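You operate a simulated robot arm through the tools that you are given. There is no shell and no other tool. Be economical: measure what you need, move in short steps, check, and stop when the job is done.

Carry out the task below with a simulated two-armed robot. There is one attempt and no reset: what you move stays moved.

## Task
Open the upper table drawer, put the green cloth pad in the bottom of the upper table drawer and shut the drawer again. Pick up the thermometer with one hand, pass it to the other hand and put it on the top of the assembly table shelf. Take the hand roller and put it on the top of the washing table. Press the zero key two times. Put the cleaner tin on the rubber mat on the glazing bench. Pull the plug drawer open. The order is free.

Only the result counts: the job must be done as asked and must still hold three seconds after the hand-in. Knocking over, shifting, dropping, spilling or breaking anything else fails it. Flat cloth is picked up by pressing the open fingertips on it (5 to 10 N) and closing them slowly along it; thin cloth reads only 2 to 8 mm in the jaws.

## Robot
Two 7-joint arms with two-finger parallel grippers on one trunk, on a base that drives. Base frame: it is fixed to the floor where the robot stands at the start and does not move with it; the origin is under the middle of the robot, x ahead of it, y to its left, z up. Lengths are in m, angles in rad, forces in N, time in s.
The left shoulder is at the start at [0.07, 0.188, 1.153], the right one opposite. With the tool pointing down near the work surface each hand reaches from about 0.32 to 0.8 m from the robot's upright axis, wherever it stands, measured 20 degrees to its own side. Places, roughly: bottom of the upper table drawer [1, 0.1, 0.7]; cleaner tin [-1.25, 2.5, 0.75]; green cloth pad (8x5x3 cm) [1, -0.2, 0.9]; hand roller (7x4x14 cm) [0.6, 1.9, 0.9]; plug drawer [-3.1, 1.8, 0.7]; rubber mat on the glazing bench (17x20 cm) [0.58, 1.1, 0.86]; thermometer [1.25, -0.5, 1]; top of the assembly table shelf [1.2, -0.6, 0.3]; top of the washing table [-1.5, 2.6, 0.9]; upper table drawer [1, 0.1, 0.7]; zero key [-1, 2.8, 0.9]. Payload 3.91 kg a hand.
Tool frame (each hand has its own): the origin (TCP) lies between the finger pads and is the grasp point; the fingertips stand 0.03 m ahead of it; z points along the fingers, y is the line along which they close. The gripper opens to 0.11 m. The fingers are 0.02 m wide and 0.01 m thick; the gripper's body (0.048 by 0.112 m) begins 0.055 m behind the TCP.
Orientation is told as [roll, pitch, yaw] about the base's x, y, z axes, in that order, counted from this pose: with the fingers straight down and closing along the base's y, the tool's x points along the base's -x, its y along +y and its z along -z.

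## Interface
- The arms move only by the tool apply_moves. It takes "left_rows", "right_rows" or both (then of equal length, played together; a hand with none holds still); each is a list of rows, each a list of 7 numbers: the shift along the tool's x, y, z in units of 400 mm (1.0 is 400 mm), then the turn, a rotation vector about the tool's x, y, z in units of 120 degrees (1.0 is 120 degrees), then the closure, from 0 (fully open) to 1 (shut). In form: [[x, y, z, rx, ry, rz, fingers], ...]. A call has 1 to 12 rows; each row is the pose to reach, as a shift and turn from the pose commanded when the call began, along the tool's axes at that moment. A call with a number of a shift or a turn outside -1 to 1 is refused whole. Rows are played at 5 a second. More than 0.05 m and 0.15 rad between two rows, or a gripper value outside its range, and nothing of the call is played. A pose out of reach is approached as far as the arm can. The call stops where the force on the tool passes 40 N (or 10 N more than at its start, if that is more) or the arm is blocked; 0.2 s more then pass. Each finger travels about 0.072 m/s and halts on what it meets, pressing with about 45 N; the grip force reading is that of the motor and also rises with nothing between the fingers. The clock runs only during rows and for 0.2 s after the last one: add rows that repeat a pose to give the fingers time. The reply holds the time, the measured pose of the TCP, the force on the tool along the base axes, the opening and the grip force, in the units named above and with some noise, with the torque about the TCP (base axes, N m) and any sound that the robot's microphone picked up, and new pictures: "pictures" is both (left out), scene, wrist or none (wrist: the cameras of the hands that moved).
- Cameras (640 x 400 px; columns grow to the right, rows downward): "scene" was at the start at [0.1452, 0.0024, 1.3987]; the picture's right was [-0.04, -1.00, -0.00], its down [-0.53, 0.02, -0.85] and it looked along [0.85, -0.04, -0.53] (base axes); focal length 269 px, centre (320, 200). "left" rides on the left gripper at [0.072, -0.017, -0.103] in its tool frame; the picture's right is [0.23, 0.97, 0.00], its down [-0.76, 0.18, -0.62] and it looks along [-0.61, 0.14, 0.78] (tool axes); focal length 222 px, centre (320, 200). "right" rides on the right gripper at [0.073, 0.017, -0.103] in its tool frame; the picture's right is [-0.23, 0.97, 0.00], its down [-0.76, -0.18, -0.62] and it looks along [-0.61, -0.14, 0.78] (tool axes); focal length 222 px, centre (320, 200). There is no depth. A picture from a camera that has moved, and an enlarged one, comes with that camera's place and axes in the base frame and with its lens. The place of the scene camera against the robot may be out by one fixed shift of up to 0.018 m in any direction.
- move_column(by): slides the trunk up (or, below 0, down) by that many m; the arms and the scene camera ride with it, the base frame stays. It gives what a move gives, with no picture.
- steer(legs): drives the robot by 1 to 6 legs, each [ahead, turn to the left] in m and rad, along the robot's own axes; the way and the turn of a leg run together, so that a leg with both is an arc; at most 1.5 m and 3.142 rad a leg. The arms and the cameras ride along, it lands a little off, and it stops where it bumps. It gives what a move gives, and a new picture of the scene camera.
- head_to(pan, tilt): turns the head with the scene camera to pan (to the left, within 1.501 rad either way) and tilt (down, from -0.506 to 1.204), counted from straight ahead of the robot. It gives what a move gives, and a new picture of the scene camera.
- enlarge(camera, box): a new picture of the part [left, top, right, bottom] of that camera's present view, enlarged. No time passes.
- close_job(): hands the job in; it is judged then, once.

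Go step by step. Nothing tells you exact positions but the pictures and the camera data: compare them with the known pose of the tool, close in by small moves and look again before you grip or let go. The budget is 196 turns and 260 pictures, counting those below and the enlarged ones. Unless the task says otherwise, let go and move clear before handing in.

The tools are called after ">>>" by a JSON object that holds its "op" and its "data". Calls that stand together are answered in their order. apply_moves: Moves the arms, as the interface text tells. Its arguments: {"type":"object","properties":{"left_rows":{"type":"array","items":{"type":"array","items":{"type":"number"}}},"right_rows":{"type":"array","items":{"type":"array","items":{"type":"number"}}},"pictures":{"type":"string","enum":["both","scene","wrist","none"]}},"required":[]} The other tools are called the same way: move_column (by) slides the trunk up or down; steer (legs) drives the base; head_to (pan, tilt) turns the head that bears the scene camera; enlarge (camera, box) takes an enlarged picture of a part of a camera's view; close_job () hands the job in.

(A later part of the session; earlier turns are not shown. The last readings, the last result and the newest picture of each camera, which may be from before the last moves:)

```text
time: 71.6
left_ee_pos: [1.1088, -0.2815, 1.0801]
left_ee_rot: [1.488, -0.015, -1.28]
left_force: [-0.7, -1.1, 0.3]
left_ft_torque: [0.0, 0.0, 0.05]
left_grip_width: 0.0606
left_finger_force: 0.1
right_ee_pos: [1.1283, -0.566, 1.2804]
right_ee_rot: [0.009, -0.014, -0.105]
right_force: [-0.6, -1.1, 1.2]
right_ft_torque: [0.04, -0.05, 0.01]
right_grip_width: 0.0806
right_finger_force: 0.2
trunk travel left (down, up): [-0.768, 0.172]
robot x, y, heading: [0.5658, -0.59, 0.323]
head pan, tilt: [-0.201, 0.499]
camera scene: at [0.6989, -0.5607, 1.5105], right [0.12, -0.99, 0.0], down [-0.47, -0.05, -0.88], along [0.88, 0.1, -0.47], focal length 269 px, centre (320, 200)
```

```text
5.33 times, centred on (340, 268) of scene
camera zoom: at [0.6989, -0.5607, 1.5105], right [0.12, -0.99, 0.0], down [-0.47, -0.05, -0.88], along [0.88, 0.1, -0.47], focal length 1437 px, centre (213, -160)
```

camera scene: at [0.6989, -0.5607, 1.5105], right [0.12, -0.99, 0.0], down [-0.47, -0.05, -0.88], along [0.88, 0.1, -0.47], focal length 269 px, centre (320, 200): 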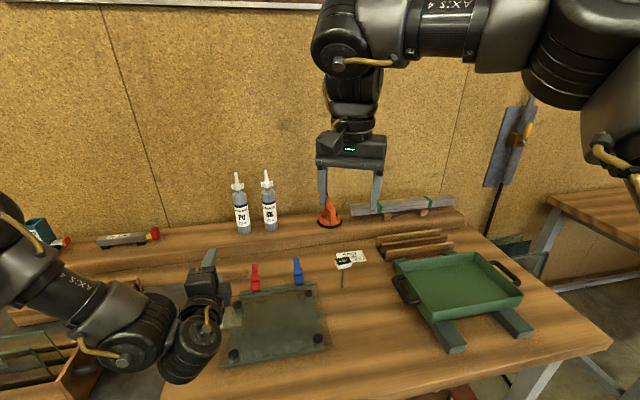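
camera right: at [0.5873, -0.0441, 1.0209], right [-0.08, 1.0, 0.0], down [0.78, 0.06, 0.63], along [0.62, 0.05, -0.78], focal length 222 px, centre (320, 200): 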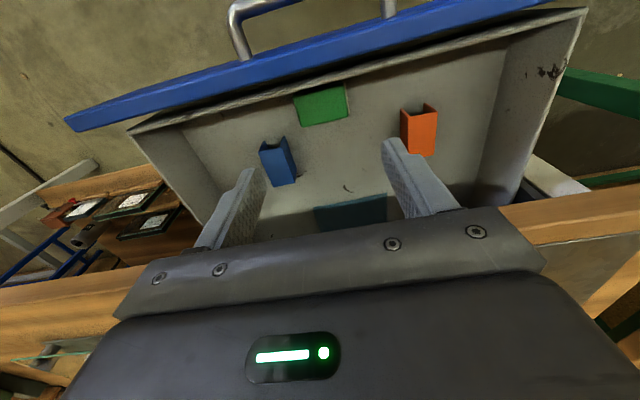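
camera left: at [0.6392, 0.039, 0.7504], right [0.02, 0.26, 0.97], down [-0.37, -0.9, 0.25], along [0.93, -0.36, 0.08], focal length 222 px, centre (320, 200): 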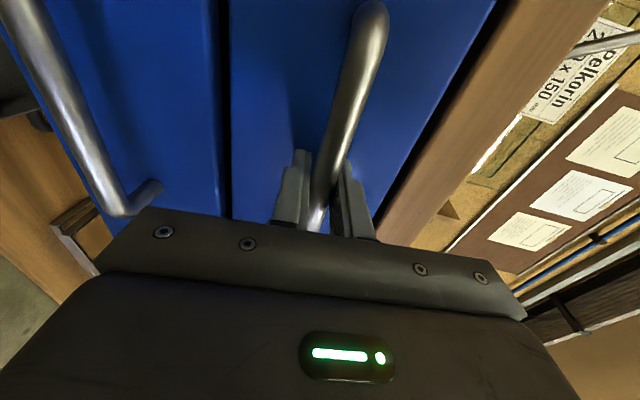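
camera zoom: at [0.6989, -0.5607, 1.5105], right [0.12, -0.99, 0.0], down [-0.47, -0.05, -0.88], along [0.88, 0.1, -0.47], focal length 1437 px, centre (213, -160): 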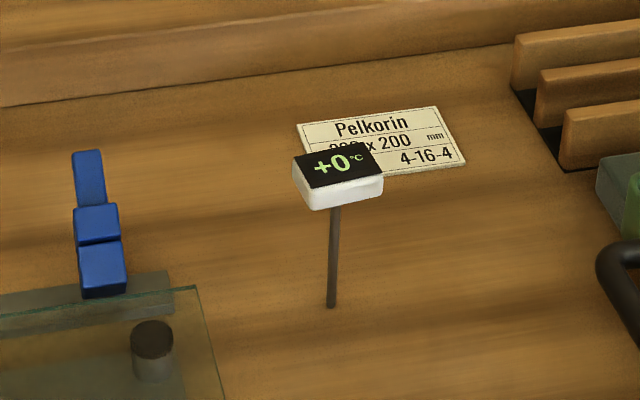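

The robot seems to have lifted slightly, as if nudging something, so I'll back off 3 cm. The thermometer head is a box about 5×3×1.5 cm at (1.31, -0.565, 0.955).

>>> {"op": "steer", "data": {"legs": [[-0.03, 0]]}}

```text
time: 72.4
left_ee_pos: [1.0937, -0.2858, 1.0706]
left_ee_rot: [1.474, -0.017, -1.279]
left_force: [0.4, 0.8, -0.6]
left_ft_torque: [0.0, 0.0, -0.04]
left_grip_width: 0.0606
left_finger_force: 0.1
right_ee_pos: [1.1163, -0.5699, 1.2721]
right_ee_rot: [0.001, -0.001, -0.104]
right_force: [0.2, 0.4, 0.3]
right_ft_torque: [-0.06, 0.09, 0.03]
right_grip_width: 0.0804
right_finger_force: 0.0
trunk travel left (down, up): [-0.768, 0.172]
robot x, y, heading: [0.5383, -0.5972, 0.318]
head pan, tilt: [-0.201, 0.499]
camera scene: at [0.6891, -0.5627, 1.5082], right [0.12, -0.99, 0.0], down [-0.48, -0.06, -0.87], along [0.87, 0.1, -0.48], focal length 269 px, centre (320, 200)
```

scene: 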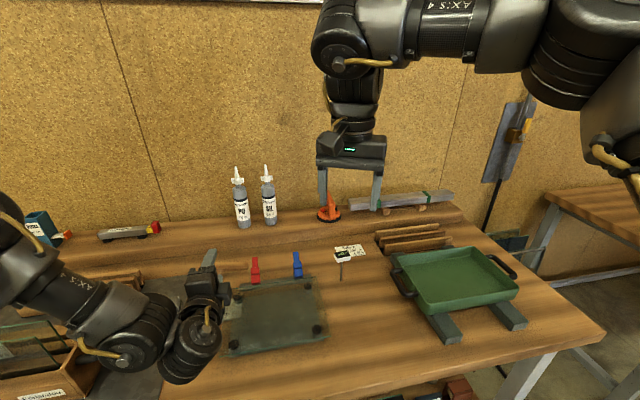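

>>> {"op": "apply_moves", "data": {"right_rows": [[-0.07, 0.01, 0.06, 0, 0, -0.033, 0.1], [-0.14, 0.02, 0.12, 0, 0, -0.066, 0], [-0.21, 0.03, 0.18, 0, 0, -0.1, 0], [-0.28, 0.04, 0.25, 0, 0, -0.133, 0], [-0.35, 0.05, 0.31, 0, 0, -0.166, 0], [-0.42, 0.06, 0.37, 0, 0, -0.2, 0]]}}

```text
time: 73.8
left_ee_pos: [1.0873, -0.2888, 1.0757]
left_ee_rot: [1.482, -0.015, -1.278]
left_force: [-0.1, -1.2, -0.2]
left_ft_torque: [-0.02, 0.01, -0.01]
left_grip_width: 0.0605
left_finger_force: 0.0
right_ee_pos: [1.251, -0.5609, 1.1381]
right_ee_rot: [0.002, -0.009, 0.293]
right_force: [-0.3, -0.6, 0.3]
right_ft_torque: [0.02, -0.01, 0.01]
right_grip_width: 0.1102
right_finger_force: 0.1
right hand out of reach, approached as far as the arm can: row 6
trunk travel left (down, up): [-0.768, 0.172]
robot x, y, heading: [0.5395, -0.5978, 0.318]
head pan, tilt: [-0.201, 0.499]
camera scene: at [0.6793, -0.567, 1.5096], right [0.12, -0.99, 0.0], down [-0.47, -0.06, -0.88], along [0.87, 0.1, -0.48], focal length 269 px, centre (320, 200)
camera right: at [1.1768, -0.5664, 1.2409], right [-0.06, 1.0, 0.0], down [0.78, 0.05, 0.63], along [0.63, 0.04, -0.78], focal length 222 px, centre (320, 200)
```

scene: 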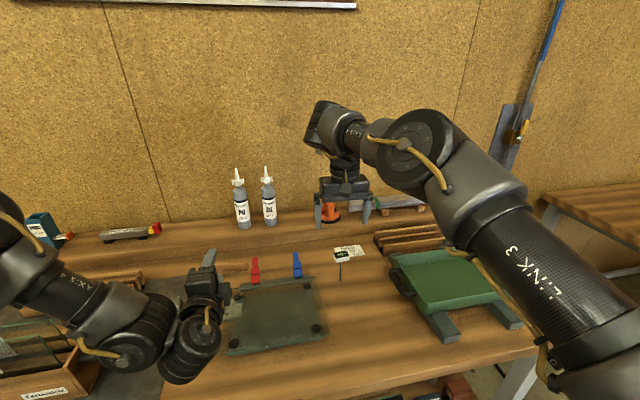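
right: 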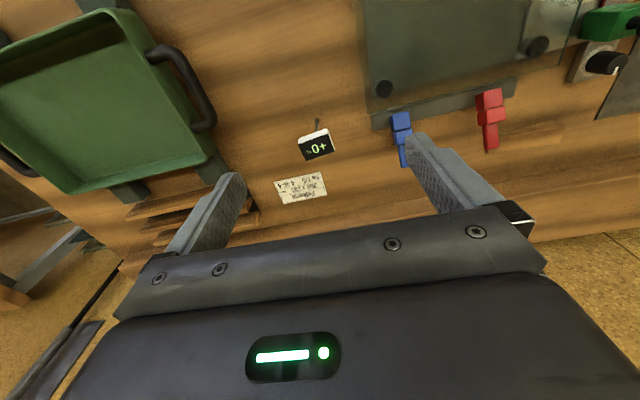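

The wrist camera confirms the head at (1.309, -0.562). I'll lower while moving forward to stop just above it.

>>> {"op": "apply_moves", "data": {"right_rows": [[-0.02, -0.01, 0.1, 0, 0, 0, 0], [-0.06, -0.025, 0.2, 0, 0, 0, 0], [-0.1, -0.04, 0.26, 0, 0, 0, 0], [-0.1375, -0.047, 0.28, 0, 0, 0, 0]]}}

```text
time: 74.8
left_ee_pos: [1.0883, -0.2876, 1.0746]
left_ee_rot: [1.481, -0.02, -1.28]
left_force: [0.3, 0.1, -0.1]
left_ft_torque: [0.02, 0.01, -0.03]
left_grip_width: 0.0607
left_finger_force: 0.1
right_ee_pos: [1.2693, -0.5572, 1.0332]
right_ee_rot: [0.0, -0.009, 0.317]
right_force: [0.2, 0.5, -0.3]
right_ft_torque: [0.06, -0.01, 0.0]
right_grip_width: 0.1098
right_finger_force: 0.1
right hand out of reach, approached as far as the arm can: row 2, 3, 4
trunk travel left (down, up): [-0.768, 0.172]
robot x, y, heading: [0.5372, -0.6004, 0.316]
head pan, tilt: [-0.201, 0.499]
camera scene: at [0.6811, -0.5656, 1.5093], right [0.12, -0.99, 0.0], down [-0.48, -0.06, -0.88], along [0.87, 0.1, -0.48], focal length 269 px, centre (320, 200)
camera right: at [1.1953, -0.5633, 1.1367], right [-0.09, 1.0, 0.0], down [0.77, 0.07, 0.63], along [0.63, 0.06, -0.78], focal length 222 px, centre (320, 200)
```

scene: 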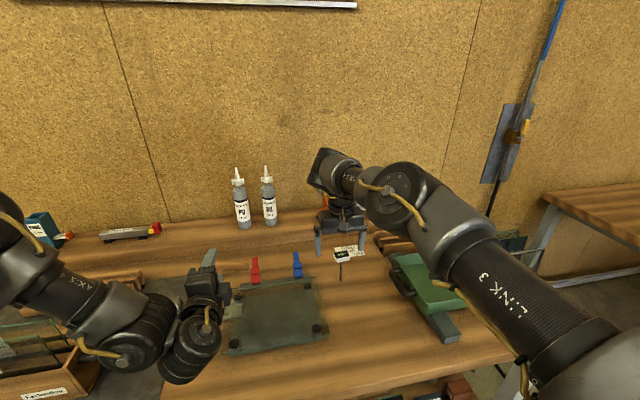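
right: 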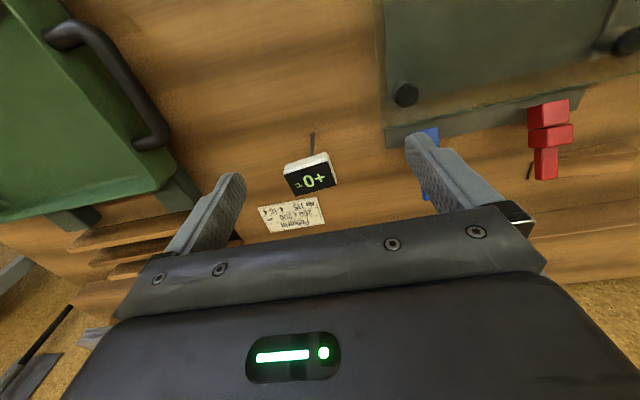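

The arm is at its reach limit at this height. I'll shift 14 mm sideways and lower the trunk to head height while still short of it, then advance horizontally around the head.

>>> {"op": "apply_moves", "data": {"right_rows": [[0.005, -0.035, 0, 0, 0, 0, 0]], "pictures": "none"}}

>>> {"op": "move_column", "data": {"by": -0.07}}

>>> {"op": "enlarge", "data": {"camera": "right", "box": [160, 80, 480, 280]}}

>>> {"op": "enlarge", "data": {"camera": "scene", "box": [280, 180, 440, 280]}}

```text
time: 75.2
left_ee_pos: [1.0886, -0.2894, 1.074]
left_ee_rot: [1.481, -0.015, -1.28]
left_force: [0.0, 0.8, -0.1]
left_ft_torque: [0.02, -0.01, 0.02]
left_grip_width: 0.0604
left_finger_force: 0.0
right_ee_pos: [1.2716, -0.5709, 1.035]
right_ee_rot: [0.001, -0.007, 0.318]
right_force: [0.3, -0.3, 0.4]
right_ft_torque: [0.02, -0.01, -0.01]
right_grip_width: 0.1098
right_finger_force: 0.0
trunk travel left (down, up): [-0.768, 0.172]
robot x, y, heading: [0.5374, -0.6001, 0.319]
head pan, tilt: [-0.201, 0.499]
```

```text
time: 76.3
left_ee_pos: [1.0889, -0.2881, 1.0044]
left_ee_rot: [1.48, -0.019, -1.28]
left_force: [0.5, 0.7, -0.3]
left_ft_torque: [-0.04, 0.01, 0.0]
left_grip_width: 0.0605
left_finger_force: 0.0
right_ee_pos: [1.2718, -0.5713, 0.9654]
right_ee_rot: [-0.001, -0.007, 0.316]
right_force: [0.7, 0.1, 0.1]
right_ft_torque: [0.01, 0.04, -0.02]
right_grip_width: 0.1102
right_finger_force: 0.0
trunk travel left (down, up): [-0.698, 0.242]
robot x, y, heading: [0.5348, -0.5953, 0.319]
head pan, tilt: [-0.201, 0.499]
```

```text
2.00 times, centred on (320, 180) of right
camera zoom: at [1.1973, -0.5775, 1.0671], right [-0.09, 1.0, 0.0], down [0.77, 0.07, 0.63], along [0.63, 0.06, -0.78], focal length 444 px, centre (320, 240)
```

zoom: 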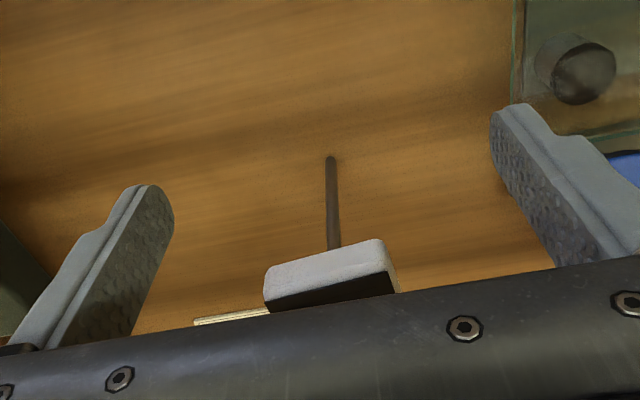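

```text
4.00 times, centred on (360, 230) of scene
camera zoom: at [0.6808, -0.5658, 1.4394], right [0.12, -0.99, 0.0], down [-0.48, -0.06, -0.88], along [0.87, 0.1, -0.48], focal length 1078 px, centre (160, 80)
```

zoom: 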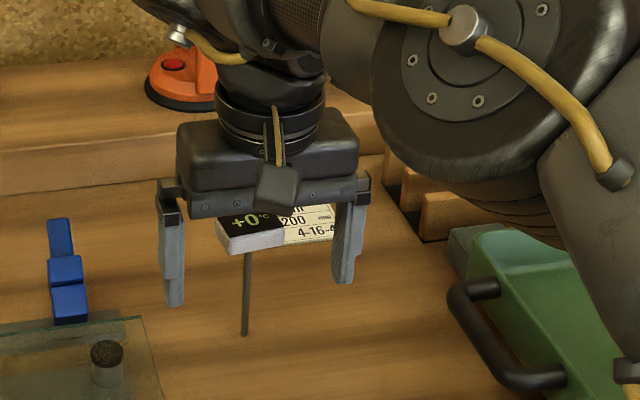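

The head is between the fingers, about 37 mm ahead. I'll advance.

>>> {"op": "apply_moves", "data": {"right_rows": [[-0.045, -0.004, 0, 0, 0, 0, 0], [-0.0925, -0.006, 0, 0, 0, 0, 0]], "pictures": "wrist"}}

```text
time: 76.9
left_ee_pos: [1.0876, -0.2882, 1.0048]
left_ee_rot: [1.479, -0.017, -1.279]
left_force: [-0.9, 0.3, -0.2]
left_ft_torque: [0.0, 0.01, 0.0]
left_grip_width: 0.0607
left_finger_force: 0.1
right_ee_pos: [1.2725, -0.5652, 0.9645]
right_ee_rot: [0.001, -0.007, 0.317]
right_force: [-0.8, 0.1, -0.2]
right_ft_torque: [0.02, -0.01, 0.01]
right_grip_width: 0.1102
right_finger_force: 0.2
right hand out of reach, approached as far as the arm can: row 1, 2
trunk travel left (down, up): [-0.698, 0.242]
robot x, y, heading: [0.5362, -0.5952, 0.32]
head pan, tilt: [-0.201, 0.499]
camera right: at [1.199, -0.5733, 1.0665], right [-0.09, 1.0, 0.0], down [0.77, 0.07, 0.63], along [0.63, 0.06, -0.78], focal length 222 px, centre (320, 200)
```

right: 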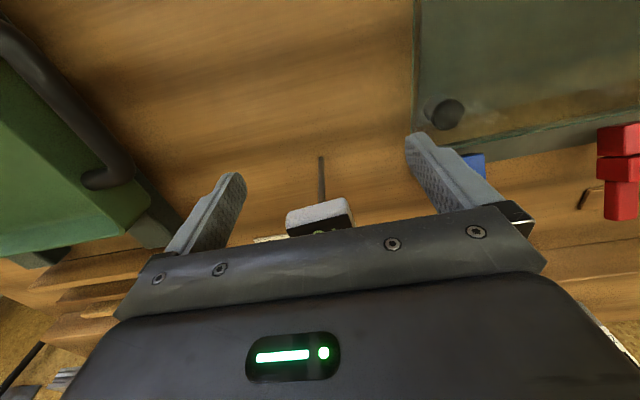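

The arm won't stretch further, so I'll roll the base forward 35 mm. I stood there before without bumping.

>>> {"op": "steer", "data": {"legs": [[0.035, 0]]}}

>>> {"op": "enlarge", "data": {"camera": "right", "box": [160, 80, 480, 280]}}

```text
time: 77.7
left_ee_pos: [1.114, -0.2789, 1.0114]
left_ee_rot: [1.489, -0.017, -1.28]
left_force: [0.3, -0.5, 0.1]
left_ft_torque: [0.0, 0.01, -0.03]
left_grip_width: 0.0606
left_finger_force: 0.0
right_ee_pos: [1.2998, -0.5573, 0.9708]
right_ee_rot: [0.003, -0.016, 0.316]
right_force: [-0.6, -0.3, 1.3]
right_ft_torque: [0.0, -0.03, -0.02]
right_grip_width: 0.11
right_finger_force: 0.1
trunk travel left (down, up): [-0.698, 0.242]
robot x, y, heading: [0.5734, -0.5842, 0.324]
head pan, tilt: [-0.201, 0.499]
camera scene: at [0.7056, -0.5579, 1.4404], right [0.12, -0.99, 0.0], down [-0.47, -0.05, -0.88], along [0.87, 0.1, -0.47], focal length 269 px, centre (320, 200)
```

scene: 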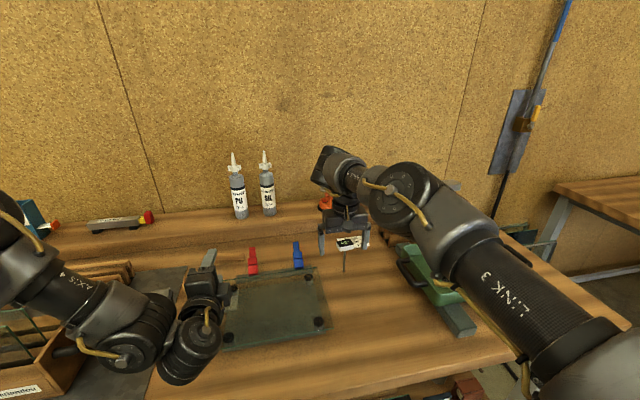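

```text
2.00 times, centred on (320, 180) of right
camera zoom: at [1.2256, -0.5645, 1.0734], right [-0.09, 1.0, 0.01], down [0.77, 0.06, 0.64], along [0.63, 0.06, -0.77], focal length 444 px, centre (320, 240)
```

zoom: 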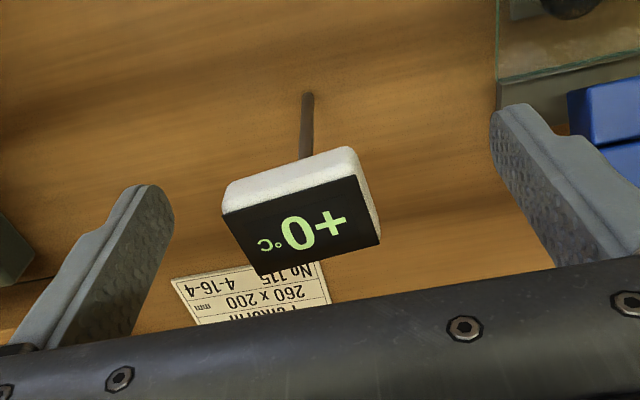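

Centred to within 7 mm. I'll make a small correction and close on the head.

>>> {"op": "apply_moves", "data": {"right_rows": [[-0.015, -0.016, 0.03, 0, 0, 0, 0], [-0.015, -0.016, 0.03, 0, 0, 0, 0.15], [-0.015, -0.016, 0.03, 0, 0, 0, 0.3], [-0.015, -0.016, 0.03, 0, 0, 0, 0.4], [-0.015, -0.016, 0.03, 0, 0, 0, 0.5], [-0.015, -0.016, 0.03, 0, 0, 0, 0.6], [-0.015, -0.016, 0.03, 0, 0, 0, 0.7], [-0.015, -0.016, 0.03, 0, 0, 0, 0.75]]}}

```text
time: 79.5
left_ee_pos: [1.1196, -0.2776, 1.0068]
left_ee_rot: [1.483, -0.017, -1.279]
left_force: [-0.4, 0.5, -0.6]
left_ft_torque: [-0.01, -0.04, 0.0]
left_grip_width: 0.0605
left_finger_force: 0.0
right_ee_pos: [1.3118, -0.5596, 0.954]
right_ee_rot: [0.0, -0.012, 0.316]
right_force: [0.9, 0.3, 1.7]
right_ft_torque: [0.02, -0.02, -0.03]
right_grip_width: 0.0421
right_finger_force: 44.6
trunk travel left (down, up): [-0.698, 0.242]
robot x, y, heading: [0.5683, -0.586, 0.32]
head pan, tilt: [-0.201, 0.499]
camera scene: at [0.7142, -0.5544, 1.4394], right [0.12, -0.99, 0.0], down [-0.48, -0.06, -0.88], along [0.87, 0.1, -0.48], focal length 269 px, centre (320, 200)
camera right: at [1.2379, -0.5658, 1.0569], right [-0.09, 1.0, 0.0], down [0.77, 0.07, 0.63], along [0.63, 0.06, -0.78], focal length 222 px, centre (320, 200)
```

scene: 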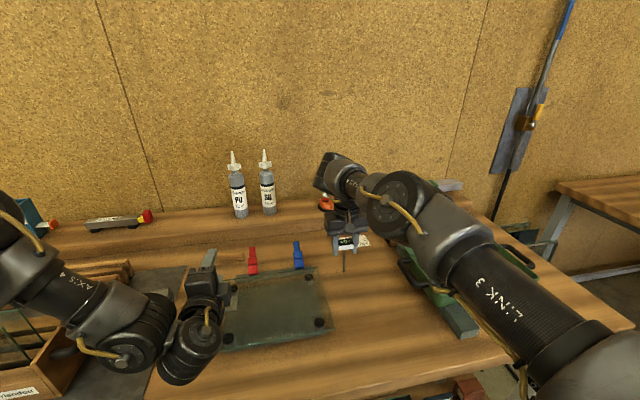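
right: 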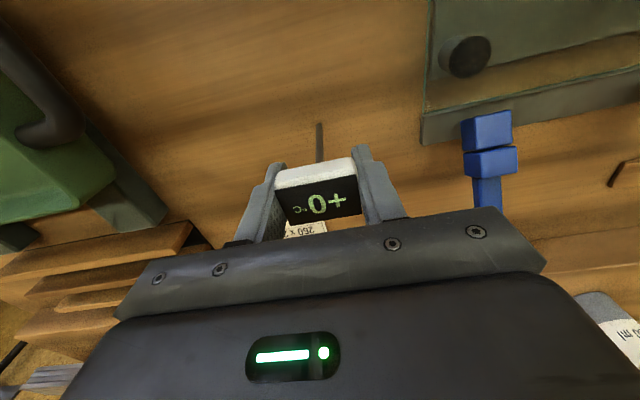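

Gripped, at 42 mm. I'll lift it straight up with the trunk and back the base away from the table.

>>> {"op": "move_column", "data": {"by": 0.2}}

>>> {"op": "steer", "data": {"legs": [[-0.35, 0]]}}

>>> {"op": "enlarge", "data": {"camera": "right", "box": [160, 80, 480, 280]}}

```text
time: 81.7
left_ee_pos: [1.121, -0.2782, 1.2069]
left_ee_rot: [1.484, -0.015, -1.279]
left_force: [-0.7, -0.1, -0.4]
left_ft_torque: [-0.02, 0.0, -0.02]
left_grip_width: 0.0608
left_finger_force: 0.0
right_ee_pos: [1.3122, -0.559, 1.1536]
right_ee_rot: [-0.001, -0.011, 0.317]
right_force: [-0.1, -0.6, 0.0]
right_ft_torque: [0.0, -0.01, 0.02]
right_grip_width: 0.0424
right_finger_force: 45.2
trunk travel left (down, up): [-0.898, 0.042]
robot x, y, heading: [0.5689, -0.5892, 0.314]
head pan, tilt: [-0.201, 0.499]
```

```text
time: 84.0
left_ee_pos: [0.7908, -0.3863, 1.2039]
left_ee_rot: [1.48, -0.016, -1.279]
left_force: [0.3, 0.1, 0.6]
left_ft_torque: [0.0, 0.0, -0.03]
left_grip_width: 0.0604
left_finger_force: 0.0
right_ee_pos: [0.9826, -0.6674, 1.1542]
right_ee_rot: [0.0, -0.009, 0.318]
right_force: [0.0, -0.5, -0.6]
right_ft_torque: [0.0, -0.01, 0.01]
right_grip_width: 0.0428
right_finger_force: 44.9
trunk travel left (down, up): [-0.898, 0.042]
robot x, y, heading: [0.2394, -0.6966, 0.322]
head pan, tilt: [-0.201, 0.499]
camera scene: at [0.3866, -0.6628, 1.639], right [0.12, -0.99, 0.0], down [-0.48, -0.06, -0.88], along [0.87, 0.1, -0.48], focal length 269 px, centre (320, 200)
```

scene: 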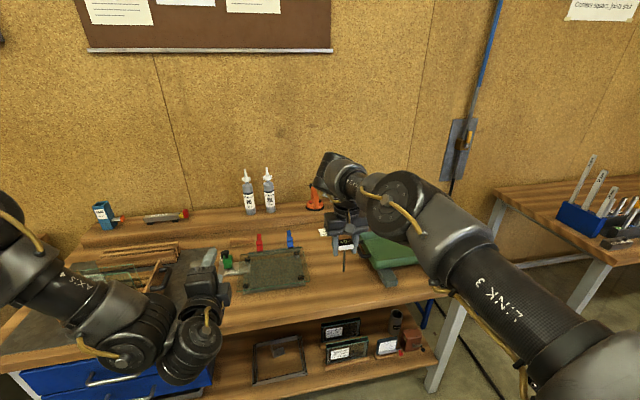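

```text
2.00 times, centred on (320, 180) of right
camera zoom: at [0.9095, -0.674, 1.2554], right [-0.09, 1.0, 0.0], down [0.77, 0.07, 0.63], along [0.63, 0.06, -0.78], focal length 444 px, centre (320, 240)
```

zoom: 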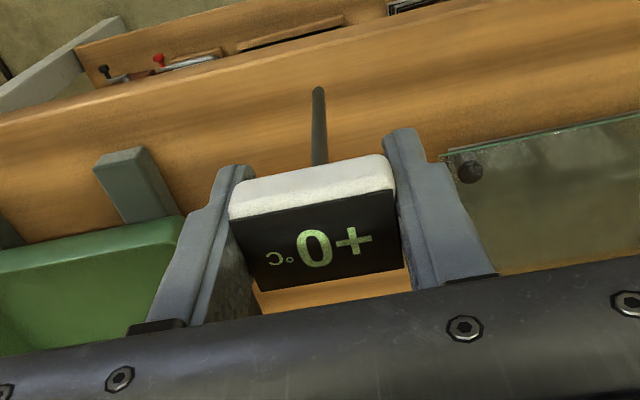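

The thermometer is held with its stem hanging 9 cm below the TCP. I'll retract and roll the left hand so it closes sideways, and bring the right hand toward the middle.

>>> {"op": "apply_moves", "data": {"left_rows": [[0, 0, -0.045, 0, 0, -0.068, 0.2], [0, 0, -0.09, 0, 0, -0.136, 0.2], [0, 0, -0.135, 0, 0, -0.205, 0.2], [0, 0, -0.18, 0, 0, -0.273, 0.2], [0, 0, -0.225, 0, 0, -0.341, 0.2], [0, 0, -0.27, 0, 0, -0.409, 0.2], [0, 0, -0.315, 0, 0, -0.477, 0.2], [0, 0, -0.36, 0, 0, -0.545, 0.2], [0, 0, -0.4, 0, 0, -0.614, 0.2], [0, 0, -0.43, 0, 0, -0.682, 0.2], [0, 0, -0.45, 0, 0, -0.75, 0.2]], "right_rows": [[0.03, 0.045, -0.023, 0, 0, 0, 0.75], [0.06, 0.09, -0.045, 0, 0, 0, 0.75], [0.09, 0.14, -0.07, 0, 0, 0, 0.75], [0.12, 0.19, -0.09, 0, 0, 0, 0.75], [0.15, 0.24, -0.115, 0, 0, 0, 0.75], [0.18, 0.29, -0.14, 0, 0, 0, 0.75], [0.21, 0.34, -0.16, 0, 0, 0, 0.75], [0.24, 0.39, -0.18, 0, 0, 0, 0.75], [0.27, 0.44, -0.2, 0, 0, 0, 0.75], [0.3, 0.49, -0.225, 0, 0, 0, 0.75], [0.325, 0.5375, -0.25, 0, 0, 0, 0.75]]}}

```text
time: 86.4
left_ee_pos: [0.6432, -0.4374, 1.2115]
left_ee_rot: [-0.211, -1.48, 0.503]
left_force: [-0.1, 0.3, -0.1]
left_ft_torque: [0.0, 0.0, 0.0]
left_grip_width: 0.088
left_finger_force: 0.0
left hand out of reach, approached as far as the arm can: row 7, 9, 10, 11
right_ee_pos: [0.7889, -0.5037, 1.2537]
right_ee_rot: [0.001, -0.011, 0.317]
right_force: [0.2, 0.6, -0.6]
right_ft_torque: [-0.03, 0.01, -0.01]
right_grip_width: 0.0424
right_finger_force: 45.4
trunk travel left (down, up): [-0.898, 0.042]
robot x, y, heading: [0.2392, -0.6968, 0.32]
head pan, tilt: [-0.201, 0.499]
camera scene: at [0.3824, -0.6634, 1.6395], right [0.12, -0.99, 0.0], down [-0.47, -0.06, -0.88], along [0.87, 0.1, -0.48], focal length 269 px, centre (320, 200)
camera right: at [0.7145, -0.5105, 1.3561], right [-0.09, 1.0, 0.0], down [0.77, 0.07, 0.63], along [0.63, 0.06, -0.78], focal length 222 px, centre (320, 200)
camera left: at [0.5437, -0.4863, 1.1477], right [-0.3, 0.92, -0.24], down [-0.59, 0.03, 0.81], along [0.75, 0.39, 0.53], focal length 222 px, centre (320, 200)
```

scene: 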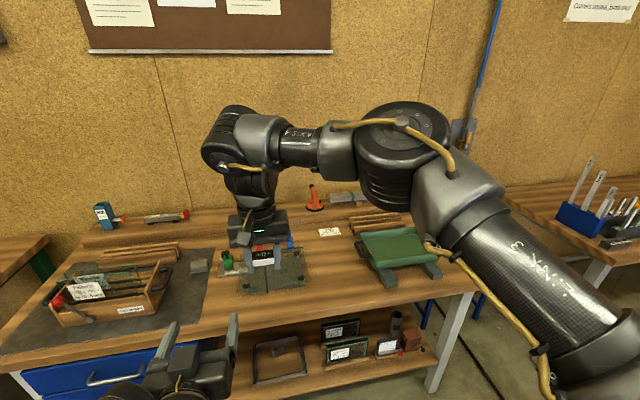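
right: 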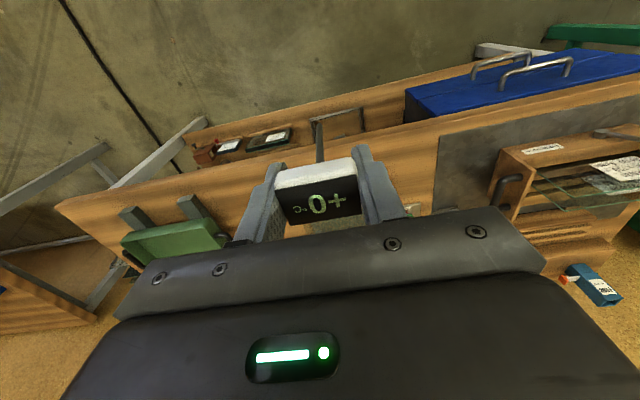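
left: 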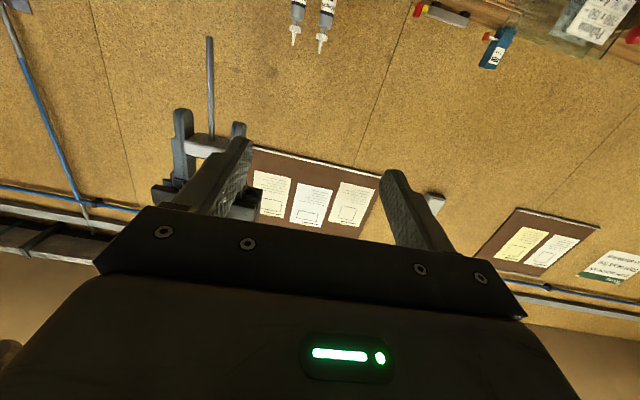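

Both hands are well posed. The stem at grip height is about 0.14 m ahead of the left TCP and 0.07 m to its right, so I'll align sideways first.

>>> {"op": "apply_moves", "data": {"left_rows": [[0.015, -0.09, 0.0, 0, 0, 0, 0], [0.03, -0.18, 0.0, 0, 0, 0, 0], [0.046, -0.265, 0.05, 0, 0, 0, 0], [0.046, -0.265, 0.12, 0, 0, 0, 0]], "pictures": "wrist"}}

```text
time: 87.4
left_ee_pos: [0.7211, -0.5083, 1.2078]
left_ee_rot: [-0.318, -1.471, 0.575]
left_force: [0.9, 0.2, -0.7]
left_ft_torque: [0.02, 0.0, 0.0]
left_grip_width: 0.1101
left_finger_force: 0.1
left hand out of reach, approached as far as the arm can: row 1, 2, 3, 4
right_ee_pos: [0.7915, -0.5032, 1.2537]
right_ee_rot: [0.001, -0.008, 0.317]
right_force: [0.4, 0.4, 0.0]
right_ft_torque: [0.02, 0.01, 0.04]
right_grip_width: 0.0428
right_finger_force: 45.0
trunk travel left (down, up): [-0.898, 0.042]
robot x, y, heading: [0.2391, -0.7013, 0.321]
head pan, tilt: [-0.201, 0.499]
camera left: at [0.6205, -0.5555, 1.1457], right [-0.27, 0.93, -0.26], down [-0.58, 0.06, 0.81], along [0.77, 0.37, 0.52], focal length 222 px, centre (320, 200)
```

left: 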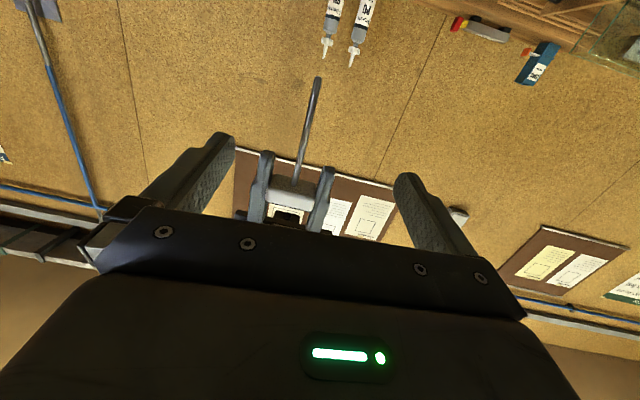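

The left hand sits 15–20 mm high for this. I'll raise the right hand by 15 mm instead, then advance the left around the stem.

>>> {"op": "apply_moves", "data": {"right_rows": [[0, 0, -0.0375, 0, 0, 0, 0.75], [0, 0, -0.0375, 0, 0, 0, 0.75], [0, 0, -0.0375, 0, 0, 0, 0.75]], "left_rows": [[0, 0, 0, 0, 0, 0, 0], [-0.008, -0.02, 0.05, 0, 0, 0, 0], [-0.015, -0.035, 0.1, 0, 0, 0, 0]]}}

```text
time: 88.2
left_ee_pos: [0.7635, -0.513, 1.2114]
left_ee_rot: [-0.183, -1.48, 0.472]
left_force: [-1.2, 0.2, -0.3]
left_ft_torque: [0.0, 0.01, -0.01]
left_grip_width: 0.1101
left_finger_force: 0.2
right_ee_pos: [0.7911, -0.5037, 1.2681]
right_ee_rot: [0.001, -0.011, 0.315]
right_force: [0.2, 0.5, -1.1]
right_ft_torque: [0.03, -0.01, 0.01]
right_grip_width: 0.0424
right_finger_force: 45.2
trunk travel left (down, up): [-0.898, 0.042]
robot x, y, heading: [0.2431, -0.6951, 0.319]
head pan, tilt: [-0.201, 0.499]
camera scene: at [0.3848, -0.6647, 1.6392], right [0.12, -0.99, 0.0], down [-0.48, -0.06, -0.88], along [0.87, 0.1, -0.48], focal length 269 px, centre (320, 200)
camera right: at [0.717, -0.512, 1.3701], right [-0.09, 1.0, 0.0], down [0.77, 0.07, 0.63], along [0.63, 0.06, -0.78], focal length 222 px, centre (320, 200)
camera left: at [0.6641, -0.5609, 1.1476], right [-0.3, 0.92, -0.24], down [-0.58, 0.02, 0.81], along [0.75, 0.38, 0.53], focal length 222 px, centre (320, 200)
```

scene: 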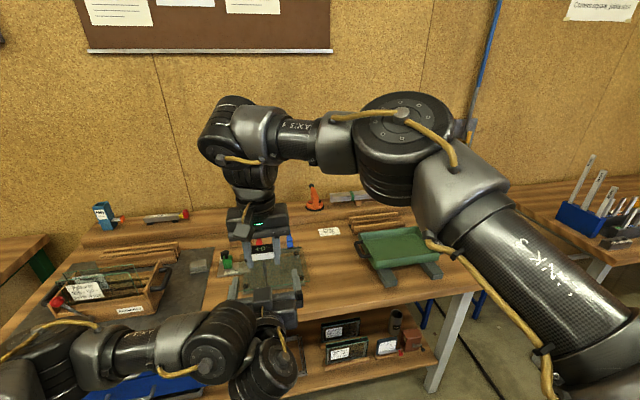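
right: 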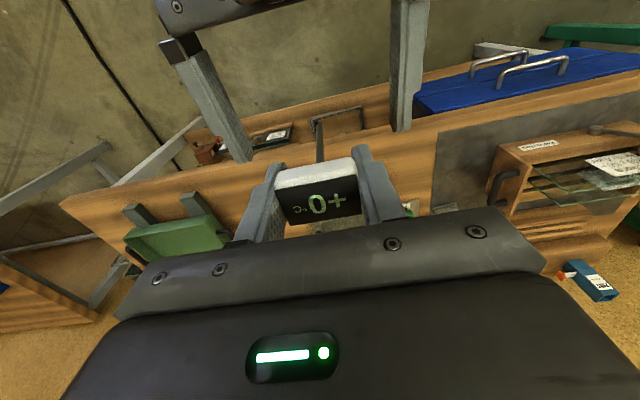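
left: 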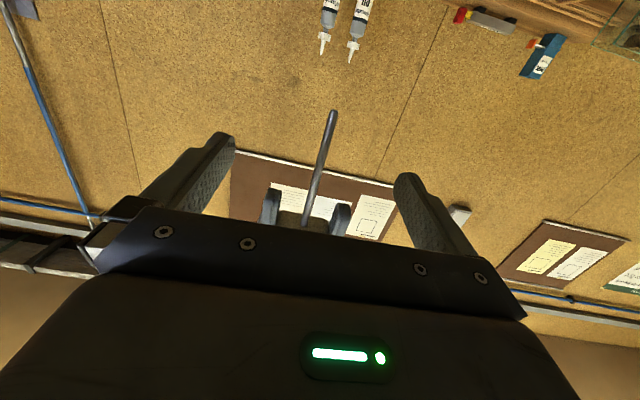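

The stem is centred between the left fingers, 25 mm ahead. I'll lower the left hand slightly, advance, and close gently.

>>> {"op": "apply_moves", "data": {"left_rows": [[0.019, 0.001, 0.0, 0, 0, 0, 0], [0.019, 0.002, 0.03, 0, 0, 0, 0.2], [0.019, 0.002, 0.064, 0, 0, 0, 0.35], [0.019, 0.002, 0.064, 0, 0, 0, 0.5], [0.019, 0.002, 0.064, 0, 0, 0, 0.65], [0.019, 0.002, 0.064, 0, 0, 0, 0.75]]}}

```text
time: 89.6
left_ee_pos: [0.7866, -0.506, 1.2009]
left_ee_rot: [-0.186, -1.479, 0.476]
left_force: [-0.1, -0.5, -0.2]
left_ft_torque: [-0.02, 0.02, 0.05]
left_grip_width: 0.0275
left_finger_force: 0.0
right_ee_pos: [0.7905, -0.5032, 1.2667]
right_ee_rot: [0.0, -0.009, 0.319]
right_force: [0.0, 0.2, -0.4]
right_ft_torque: [-0.01, 0.02, 0.03]
right_grip_width: 0.0424
right_finger_force: 44.7
trunk travel left (down, up): [-0.898, 0.042]
robot x, y, heading: [0.2404, -0.6954, 0.317]
head pan, tilt: [-0.201, 0.499]
camera scene: at [0.3841, -0.6635, 1.6393], right [0.12, -0.99, 0.0], down [-0.48, -0.06, -0.88], along [0.87, 0.1, -0.48], focal length 269 px, centre (320, 200)
camera left: at [0.6866, -0.5529, 1.1378], right [-0.3, 0.92, -0.24], down [-0.58, 0.02, 0.81], along [0.75, 0.38, 0.53], focal length 222 px, centre (320, 200)
```

scene: 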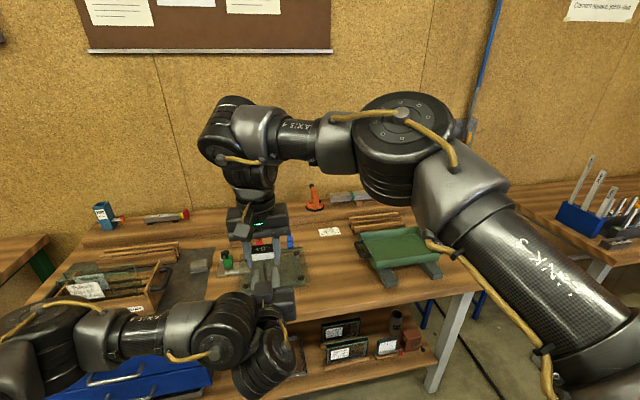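
left: 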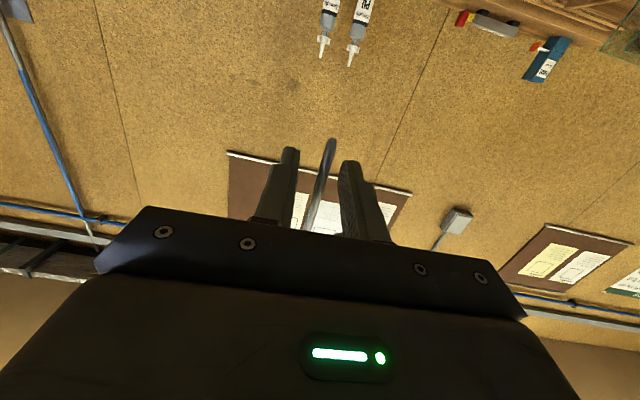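

The stem is neatly between the left pads. I'll close fully.

>>> {"op": "apply_moves", "data": {"left_rows": [[0, 0, 0, 0, 0, 0, 0.85], [0, 0, 0, 0, 0, 0, 0.92], [0, 0, 0, 0, 0, 0, 1], [0, 0, 0, 0, 0, 0, 1]], "pictures": "wrist"}}

```text
time: 90.6
left_ee_pos: [0.7862, -0.5051, 1.2013]
left_ee_rot: [-0.172, -1.478, 0.462]
left_force: [1.1, -2.1, 0.5]
left_ft_torque: [0.62, 0.16, -0.05]
left_grip_width: 0.0038
left_finger_force: 43.9
right_ee_pos: [0.7904, -0.5045, 1.2676]
right_ee_rot: [0.0, -0.011, 0.318]
right_force: [-0.5, 3.7, 0.4]
right_ft_torque: [-0.5, -0.12, 0.01]
right_grip_width: 0.0426
right_finger_force: 45.2
trunk travel left (down, up): [-0.898, 0.042]
robot x, y, heading: [0.2389, -0.6972, 0.317]
head pan, tilt: [-0.201, 0.499]
camera left: at [0.6864, -0.553, 1.1378], right [-0.3, 0.92, -0.24], down [-0.58, 0.02, 0.81], along [0.75, 0.38, 0.53], focal length 222 px, centre (320, 200)
```

left: 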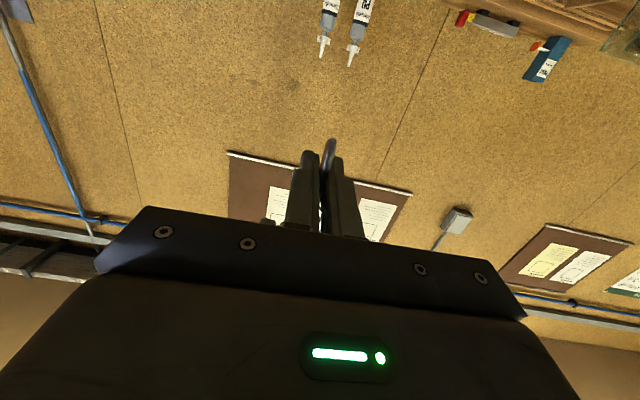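

The left hand holds the stem, at 3.8 mm. The right hand opens and lifts off.

>>> {"op": "apply_moves", "data": {"right_rows": [[0, 0, 0, 0, 0, 0, 0.55], [0, 0, 0, 0, 0, 0, 0.4], [0, 0, 0, 0, 0, 0, 0.3], [0, 0, -0.08, 0, 0, 0, 0.3], [0, 0, -0.18, 0, 0, 0, 0.3], [0, -0.06, -0.28, 0, 0, 0, 0.3], [0, -0.16, -0.3, 0, 0, 0, 0.3], [0, -0.28, -0.3, 0, 0, 0, 0.3], [0, -0.4, -0.3, 0, 0, 0, 0.3], [0, -0.5, -0.3, 0, 0, 0, 0.3]]}}

```text
time: 92.8
left_ee_pos: [0.7868, -0.5067, 1.2017]
left_ee_rot: [-0.161, -1.48, 0.453]
left_force: [0.7, 0.2, -0.6]
left_ft_torque: [0.0, -0.04, 0.03]
left_grip_width: 0.0041
left_finger_force: 44.2
right_ee_pos: [0.8516, -0.6965, 1.387]
right_ee_rot: [0.001, -0.01, 0.317]
right_force: [0.1, -0.4, -0.1]
right_ft_torque: [0.01, 0.01, 0.03]
right_grip_width: 0.0769
right_finger_force: 0.0
trunk travel left (down, up): [-0.898, 0.042]
robot x, y, heading: [0.239, -0.696, 0.32]
head pan, tilt: [-0.201, 0.499]
camera scene: at [0.3847, -0.6668, 1.6393], right [0.12, -0.99, 0.0], down [-0.48, -0.06, -0.88], along [0.87, 0.11, -0.48], focal length 269 px, centre (320, 200)
camera right: at [0.7779, -0.7051, 1.4887], right [-0.09, 1.0, 0.0], down [0.77, 0.07, 0.63], along [0.63, 0.06, -0.78], focal length 222 px, centre (320, 200)
```

scene: 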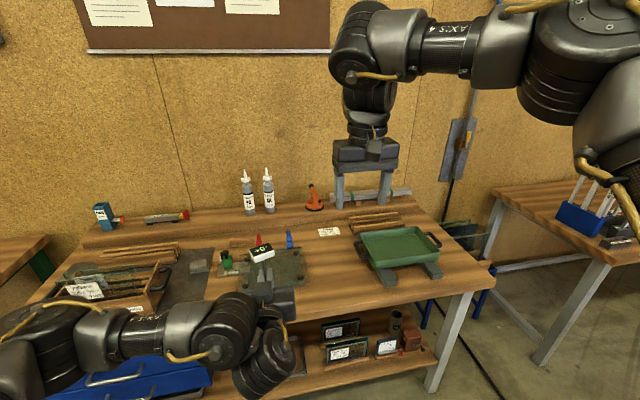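
right: 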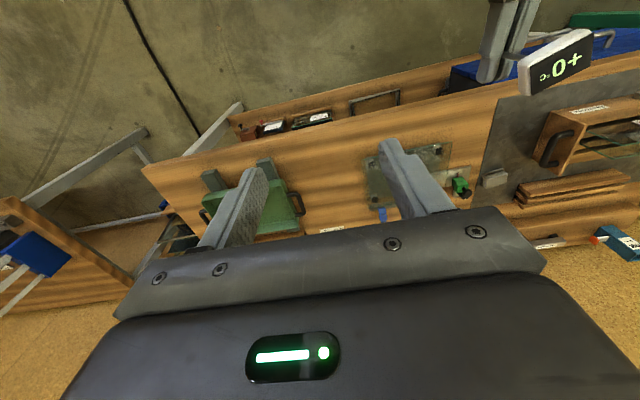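

The handover is done. I'll back off and lower the trunk to look at the lower shelf and choose a free spot.

>>> {"op": "steer", "data": {"legs": [[-0.3, 0]]}}

>>> {"op": "move_column", "data": {"by": -0.66}}

>>> {"op": "head_to", "data": {"pan": -0.1, "tilt": 0.45}}

>>> {"op": "enlarge", "data": {"camera": "scene", "box": [240, 120, 560, 320]}}

```text
time: 94.2
left_ee_pos: [0.6542, -0.5447, 1.1952]
left_ee_rot: [-0.163, -1.47, 0.461]
left_force: [-0.7, 0.0, -0.7]
left_ft_torque: [0.01, 0.06, 0.0]
left_grip_width: 0.0043
left_finger_force: 44.0
right_ee_pos: [0.7232, -0.7341, 1.3806]
right_ee_rot: [-0.002, 0.002, 0.32]
right_force: [-0.4, 0.1, 0.8]
right_ft_torque: [0.02, -0.02, -0.04]
right_grip_width: 0.0772
right_finger_force: 0.1
trunk travel left (down, up): [-0.898, 0.042]
robot x, y, heading: [0.0944, -0.7424, 0.324]
head pan, tilt: [-0.201, 0.499]
stopped in leg 1: the robot was blocked; the commanded pose is now the measured one
camera scene: at [0.265, -0.702, 1.639], right [0.12, -0.99, 0.0], down [-0.49, -0.06, -0.87], along [0.86, 0.1, -0.49], focal length 269 px, centre (320, 200)
```

scene: 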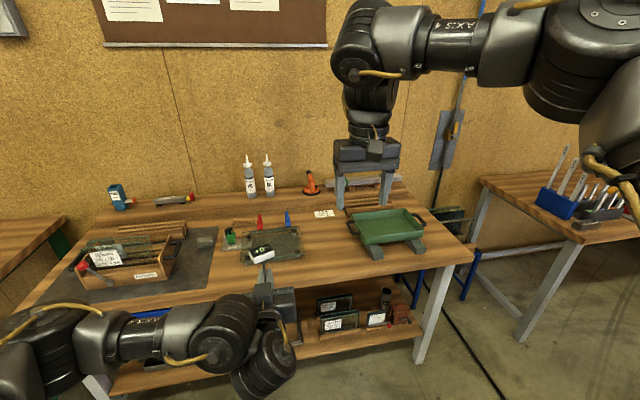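

```text
refused: -0.66 is not a number from -0.4 to 0.4
```

```text
time: 94.9
left_ee_pos: [0.6486, -0.5466, 1.1967]
left_ee_rot: [-0.165, -1.473, 0.46]
left_force: [0.8, -0.3, -0.6]
left_ft_torque: [0.0, -0.04, 0.01]
left_grip_width: 0.004
left_finger_force: 44.0
right_ee_pos: [0.7163, -0.7373, 1.381]
right_ee_rot: [0.0, -0.002, 0.321]
right_force: [0.5, 0.0, 0.4]
right_ft_torque: [-0.04, 0.04, -0.01]
right_grip_width: 0.0772
right_finger_force: 0.0
trunk travel left (down, up): [-0.898, 0.042]
robot x, y, heading: [0.0977, -0.7453, 0.322]
head pan, tilt: [-0.099, 0.45]
camera scene: at [0.2489, -0.6977, 1.6426], right [0.22, -0.98, 0.0], down [-0.43, -0.1, -0.9], along [0.87, 0.2, -0.44], focal length 269 px, centre (320, 200)
```

scene: 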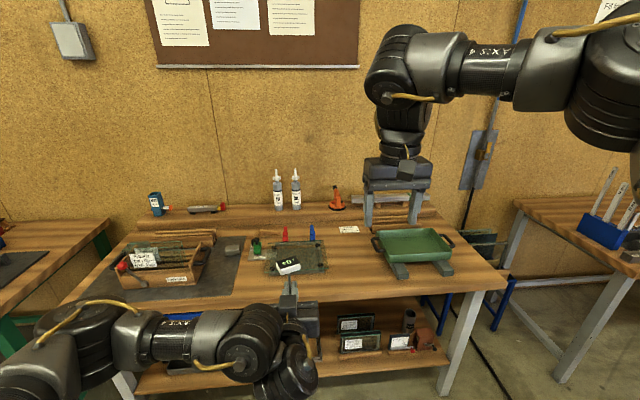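

```text
2.00 times, centred on (400, 220) of scene
camera zoom: at [0.2489, -0.6977, 1.6426], right [0.22, -0.98, 0.0], down [-0.43, -0.1, -0.9], along [0.87, 0.2, -0.44], focal length 539 px, centre (160, 160)
```

zoom: 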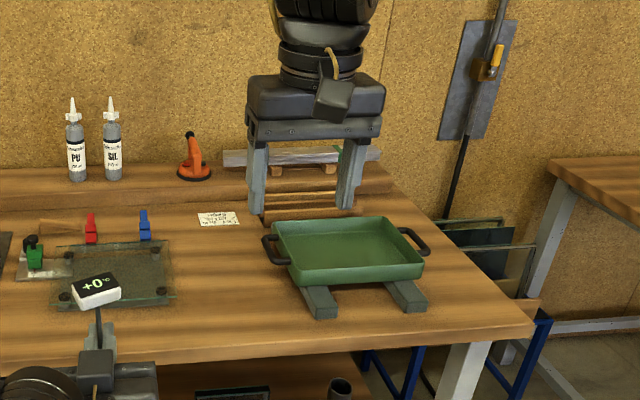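

The base met something behind it. I'll ease forward and look to the rear right.

>>> {"op": "steer", "data": {"legs": [[0.04, 0]]}}

>>> {"op": "head_to", "data": {"pan": -1.5, "tilt": 0.7}}

>>> {"op": "head_to", "data": {"pan": 1.5, "tilt": 0.7}}

```text
time: 95.8
left_ee_pos: [0.6778, -0.5373, 1.2007]
left_ee_rot: [-0.192, -1.482, 0.488]
left_force: [0.2, 0.1, -0.6]
left_ft_torque: [0.03, -0.03, 0.04]
left_grip_width: 0.004
left_finger_force: 44.3
right_ee_pos: [0.7435, -0.7293, 1.3889]
right_ee_rot: [0.002, -0.015, 0.322]
right_force: [-0.2, 0.0, 1.1]
right_ft_torque: [0.07, 0.06, -0.03]
right_grip_width: 0.077
right_finger_force: 0.1
trunk travel left (down, up): [-0.898, 0.042]
robot x, y, heading: [0.1332, -0.7325, 0.324]
head pan, tilt: [-0.099, 0.45]
camera scene: at [0.2888, -0.6856, 1.6431], right [0.22, -0.98, 0.0], down [-0.43, -0.1, -0.9], along [0.87, 0.2, -0.44], focal length 269 px, centre (320, 200)
```

scene: 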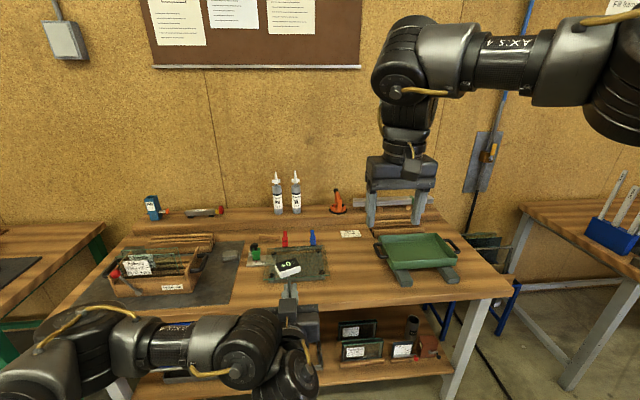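

```text
time: 97.3
left_ee_pos: [0.6662, -0.5419, 1.2063]
left_ee_rot: [-0.216, -1.49, 0.511]
left_force: [-0.6, -0.9, -0.6]
left_ft_torque: [-0.01, -0.01, 0.03]
left_grip_width: 0.0042
left_finger_force: 44.1
right_ee_pos: [0.7316, -0.7331, 1.3939]
right_ee_rot: [0.0, -0.024, 0.322]
right_force: [0.0, 0.0, -0.3]
right_ft_torque: [0.02, 0.03, 0.0]
right_grip_width: 0.0771
right_finger_force: 0.1
trunk travel left (down, up): [-0.898, 0.042]
robot x, y, heading: [0.135, -0.7298, 0.323]
head pan, tilt: [-1.499, 0.7]
camera scene: at [0.2173, -0.7887, 1.6218], right [-0.92, -0.38, 0.0], down [-0.25, 0.6, -0.77], along [0.3, -0.71, -0.64], focal length 269 px, centre (320, 200)
```

scene: 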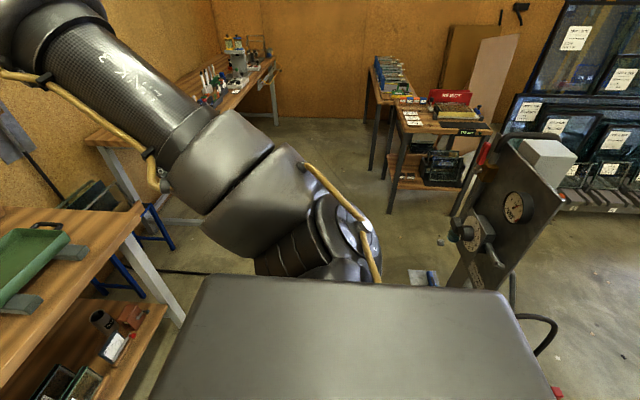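

```text
time: 99.9
left_ee_pos: [0.67, -0.5407, 1.2041]
left_ee_rot: [-0.213, -1.489, 0.507]
left_force: [0.9, -0.6, 0.3]
left_ft_torque: [0.02, -0.03, 0.0]
left_grip_width: 0.004
left_finger_force: 43.4
right_ee_pos: [0.7344, -0.7315, 1.3915]
right_ee_rot: [0.0, -0.021, 0.318]
right_force: [-0.1, -0.8, 0.5]
right_ft_torque: [-0.03, -0.02, 0.01]
right_grip_width: 0.0771
right_finger_force: 0.1
trunk travel left (down, up): [-0.898, 0.042]
robot x, y, heading: [0.1366, -0.7305, 0.322]
head pan, tilt: [1.499, 0.7]
camera scene: at [0.1668, -0.6268, 1.6216], right [0.97, 0.25, 0.0], down [0.16, -0.62, -0.76], along [-0.19, 0.74, -0.64], focal length 269 px, centre (320, 200)
```

scene: 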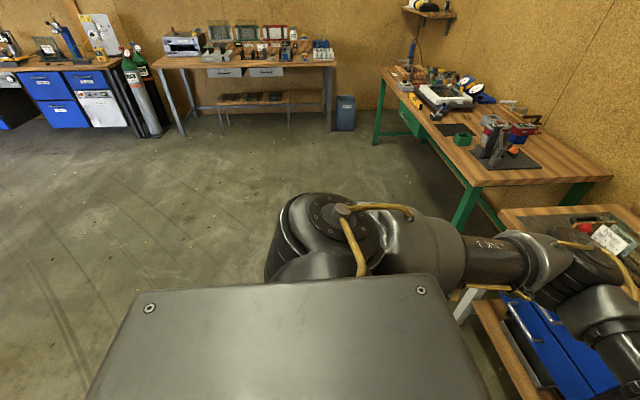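

Behind me on the right is a trolley with gauges, so I'll stay clear of it. I'll lower the trunk in two steps and look at the shelf.

>>> {"op": "move_column", "data": {"by": -0.4}}

>>> {"op": "move_column", "data": {"by": -0.22}}

>>> {"op": "head_to", "data": {"pan": -0.2, "tilt": 0.45}}

```text
time: 103.7
left_ee_pos: [0.6698, -0.5405, 0.8053]
left_ee_rot: [-0.213, -1.489, 0.507]
left_force: [0.4, 0.4, -0.4]
left_ft_torque: [0.0, -0.01, 0.0]
left_grip_width: 0.0041
left_finger_force: 44.4
right_ee_pos: [0.7343, -0.7309, 0.9935]
right_ee_rot: [0.003, -0.022, 0.321]
right_force: [-0.2, -0.4, -0.2]
right_ft_torque: [0.02, 0.01, -0.01]
right_grip_width: 0.0771
right_finger_force: 0.0
trunk travel left (down, up): [-0.498, 0.442]
robot x, y, heading: [0.1351, -0.7301, 0.323]
head pan, tilt: [1.499, 0.7]
```

```text
time: 106.0
left_ee_pos: [0.669, -0.5398, 0.587]
left_ee_rot: [-0.212, -1.488, 0.508]
left_force: [-0.2, -0.7, 0.5]
left_ft_torque: [-0.01, -0.01, -0.02]
left_grip_width: 0.0041
left_finger_force: 44.2
right_ee_pos: [0.7352, -0.7331, 0.7731]
right_ee_rot: [0.0, -0.021, 0.321]
right_force: [0.2, 0.4, 0.1]
right_ft_torque: [-0.02, 0.03, 0.0]
right_grip_width: 0.0771
right_finger_force: 0.1
trunk travel left (down, up): [-0.278, 0.662]
robot x, y, heading: [0.131, -0.7297, 0.322]
head pan, tilt: [1.499, 0.7]
```

```text
time: 107.8
left_ee_pos: [0.6699, -0.5409, 0.5862]
left_ee_rot: [-0.21, -1.49, 0.508]
left_force: [0.2, -0.3, -0.6]
left_ft_torque: [0.04, 0.0, -0.02]
left_grip_width: 0.0041
left_finger_force: 44.7
right_ee_pos: [0.7339, -0.7318, 0.7719]
right_ee_rot: [0.002, -0.021, 0.322]
right_force: [0.1, -0.1, -0.4]
right_ft_torque: [-0.02, 0.02, 0.05]
right_grip_width: 0.0769
right_finger_force: 0.0
trunk travel left (down, up): [-0.278, 0.662]
robot x, y, heading: [0.1342, -0.7283, 0.323]
head pan, tilt: [-0.201, 0.45]
camera scene: at [0.2789, -0.6979, 1.0238], right [0.12, -0.99, 0.0], down [-0.43, -0.05, -0.9], along [0.89, 0.11, -0.44], focal length 269 px, centre (320, 200)
```

scene: 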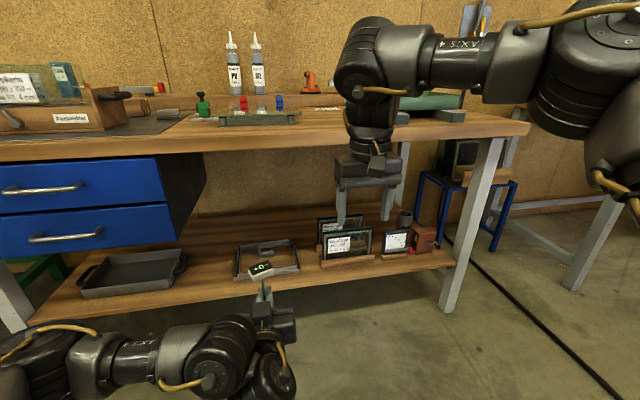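

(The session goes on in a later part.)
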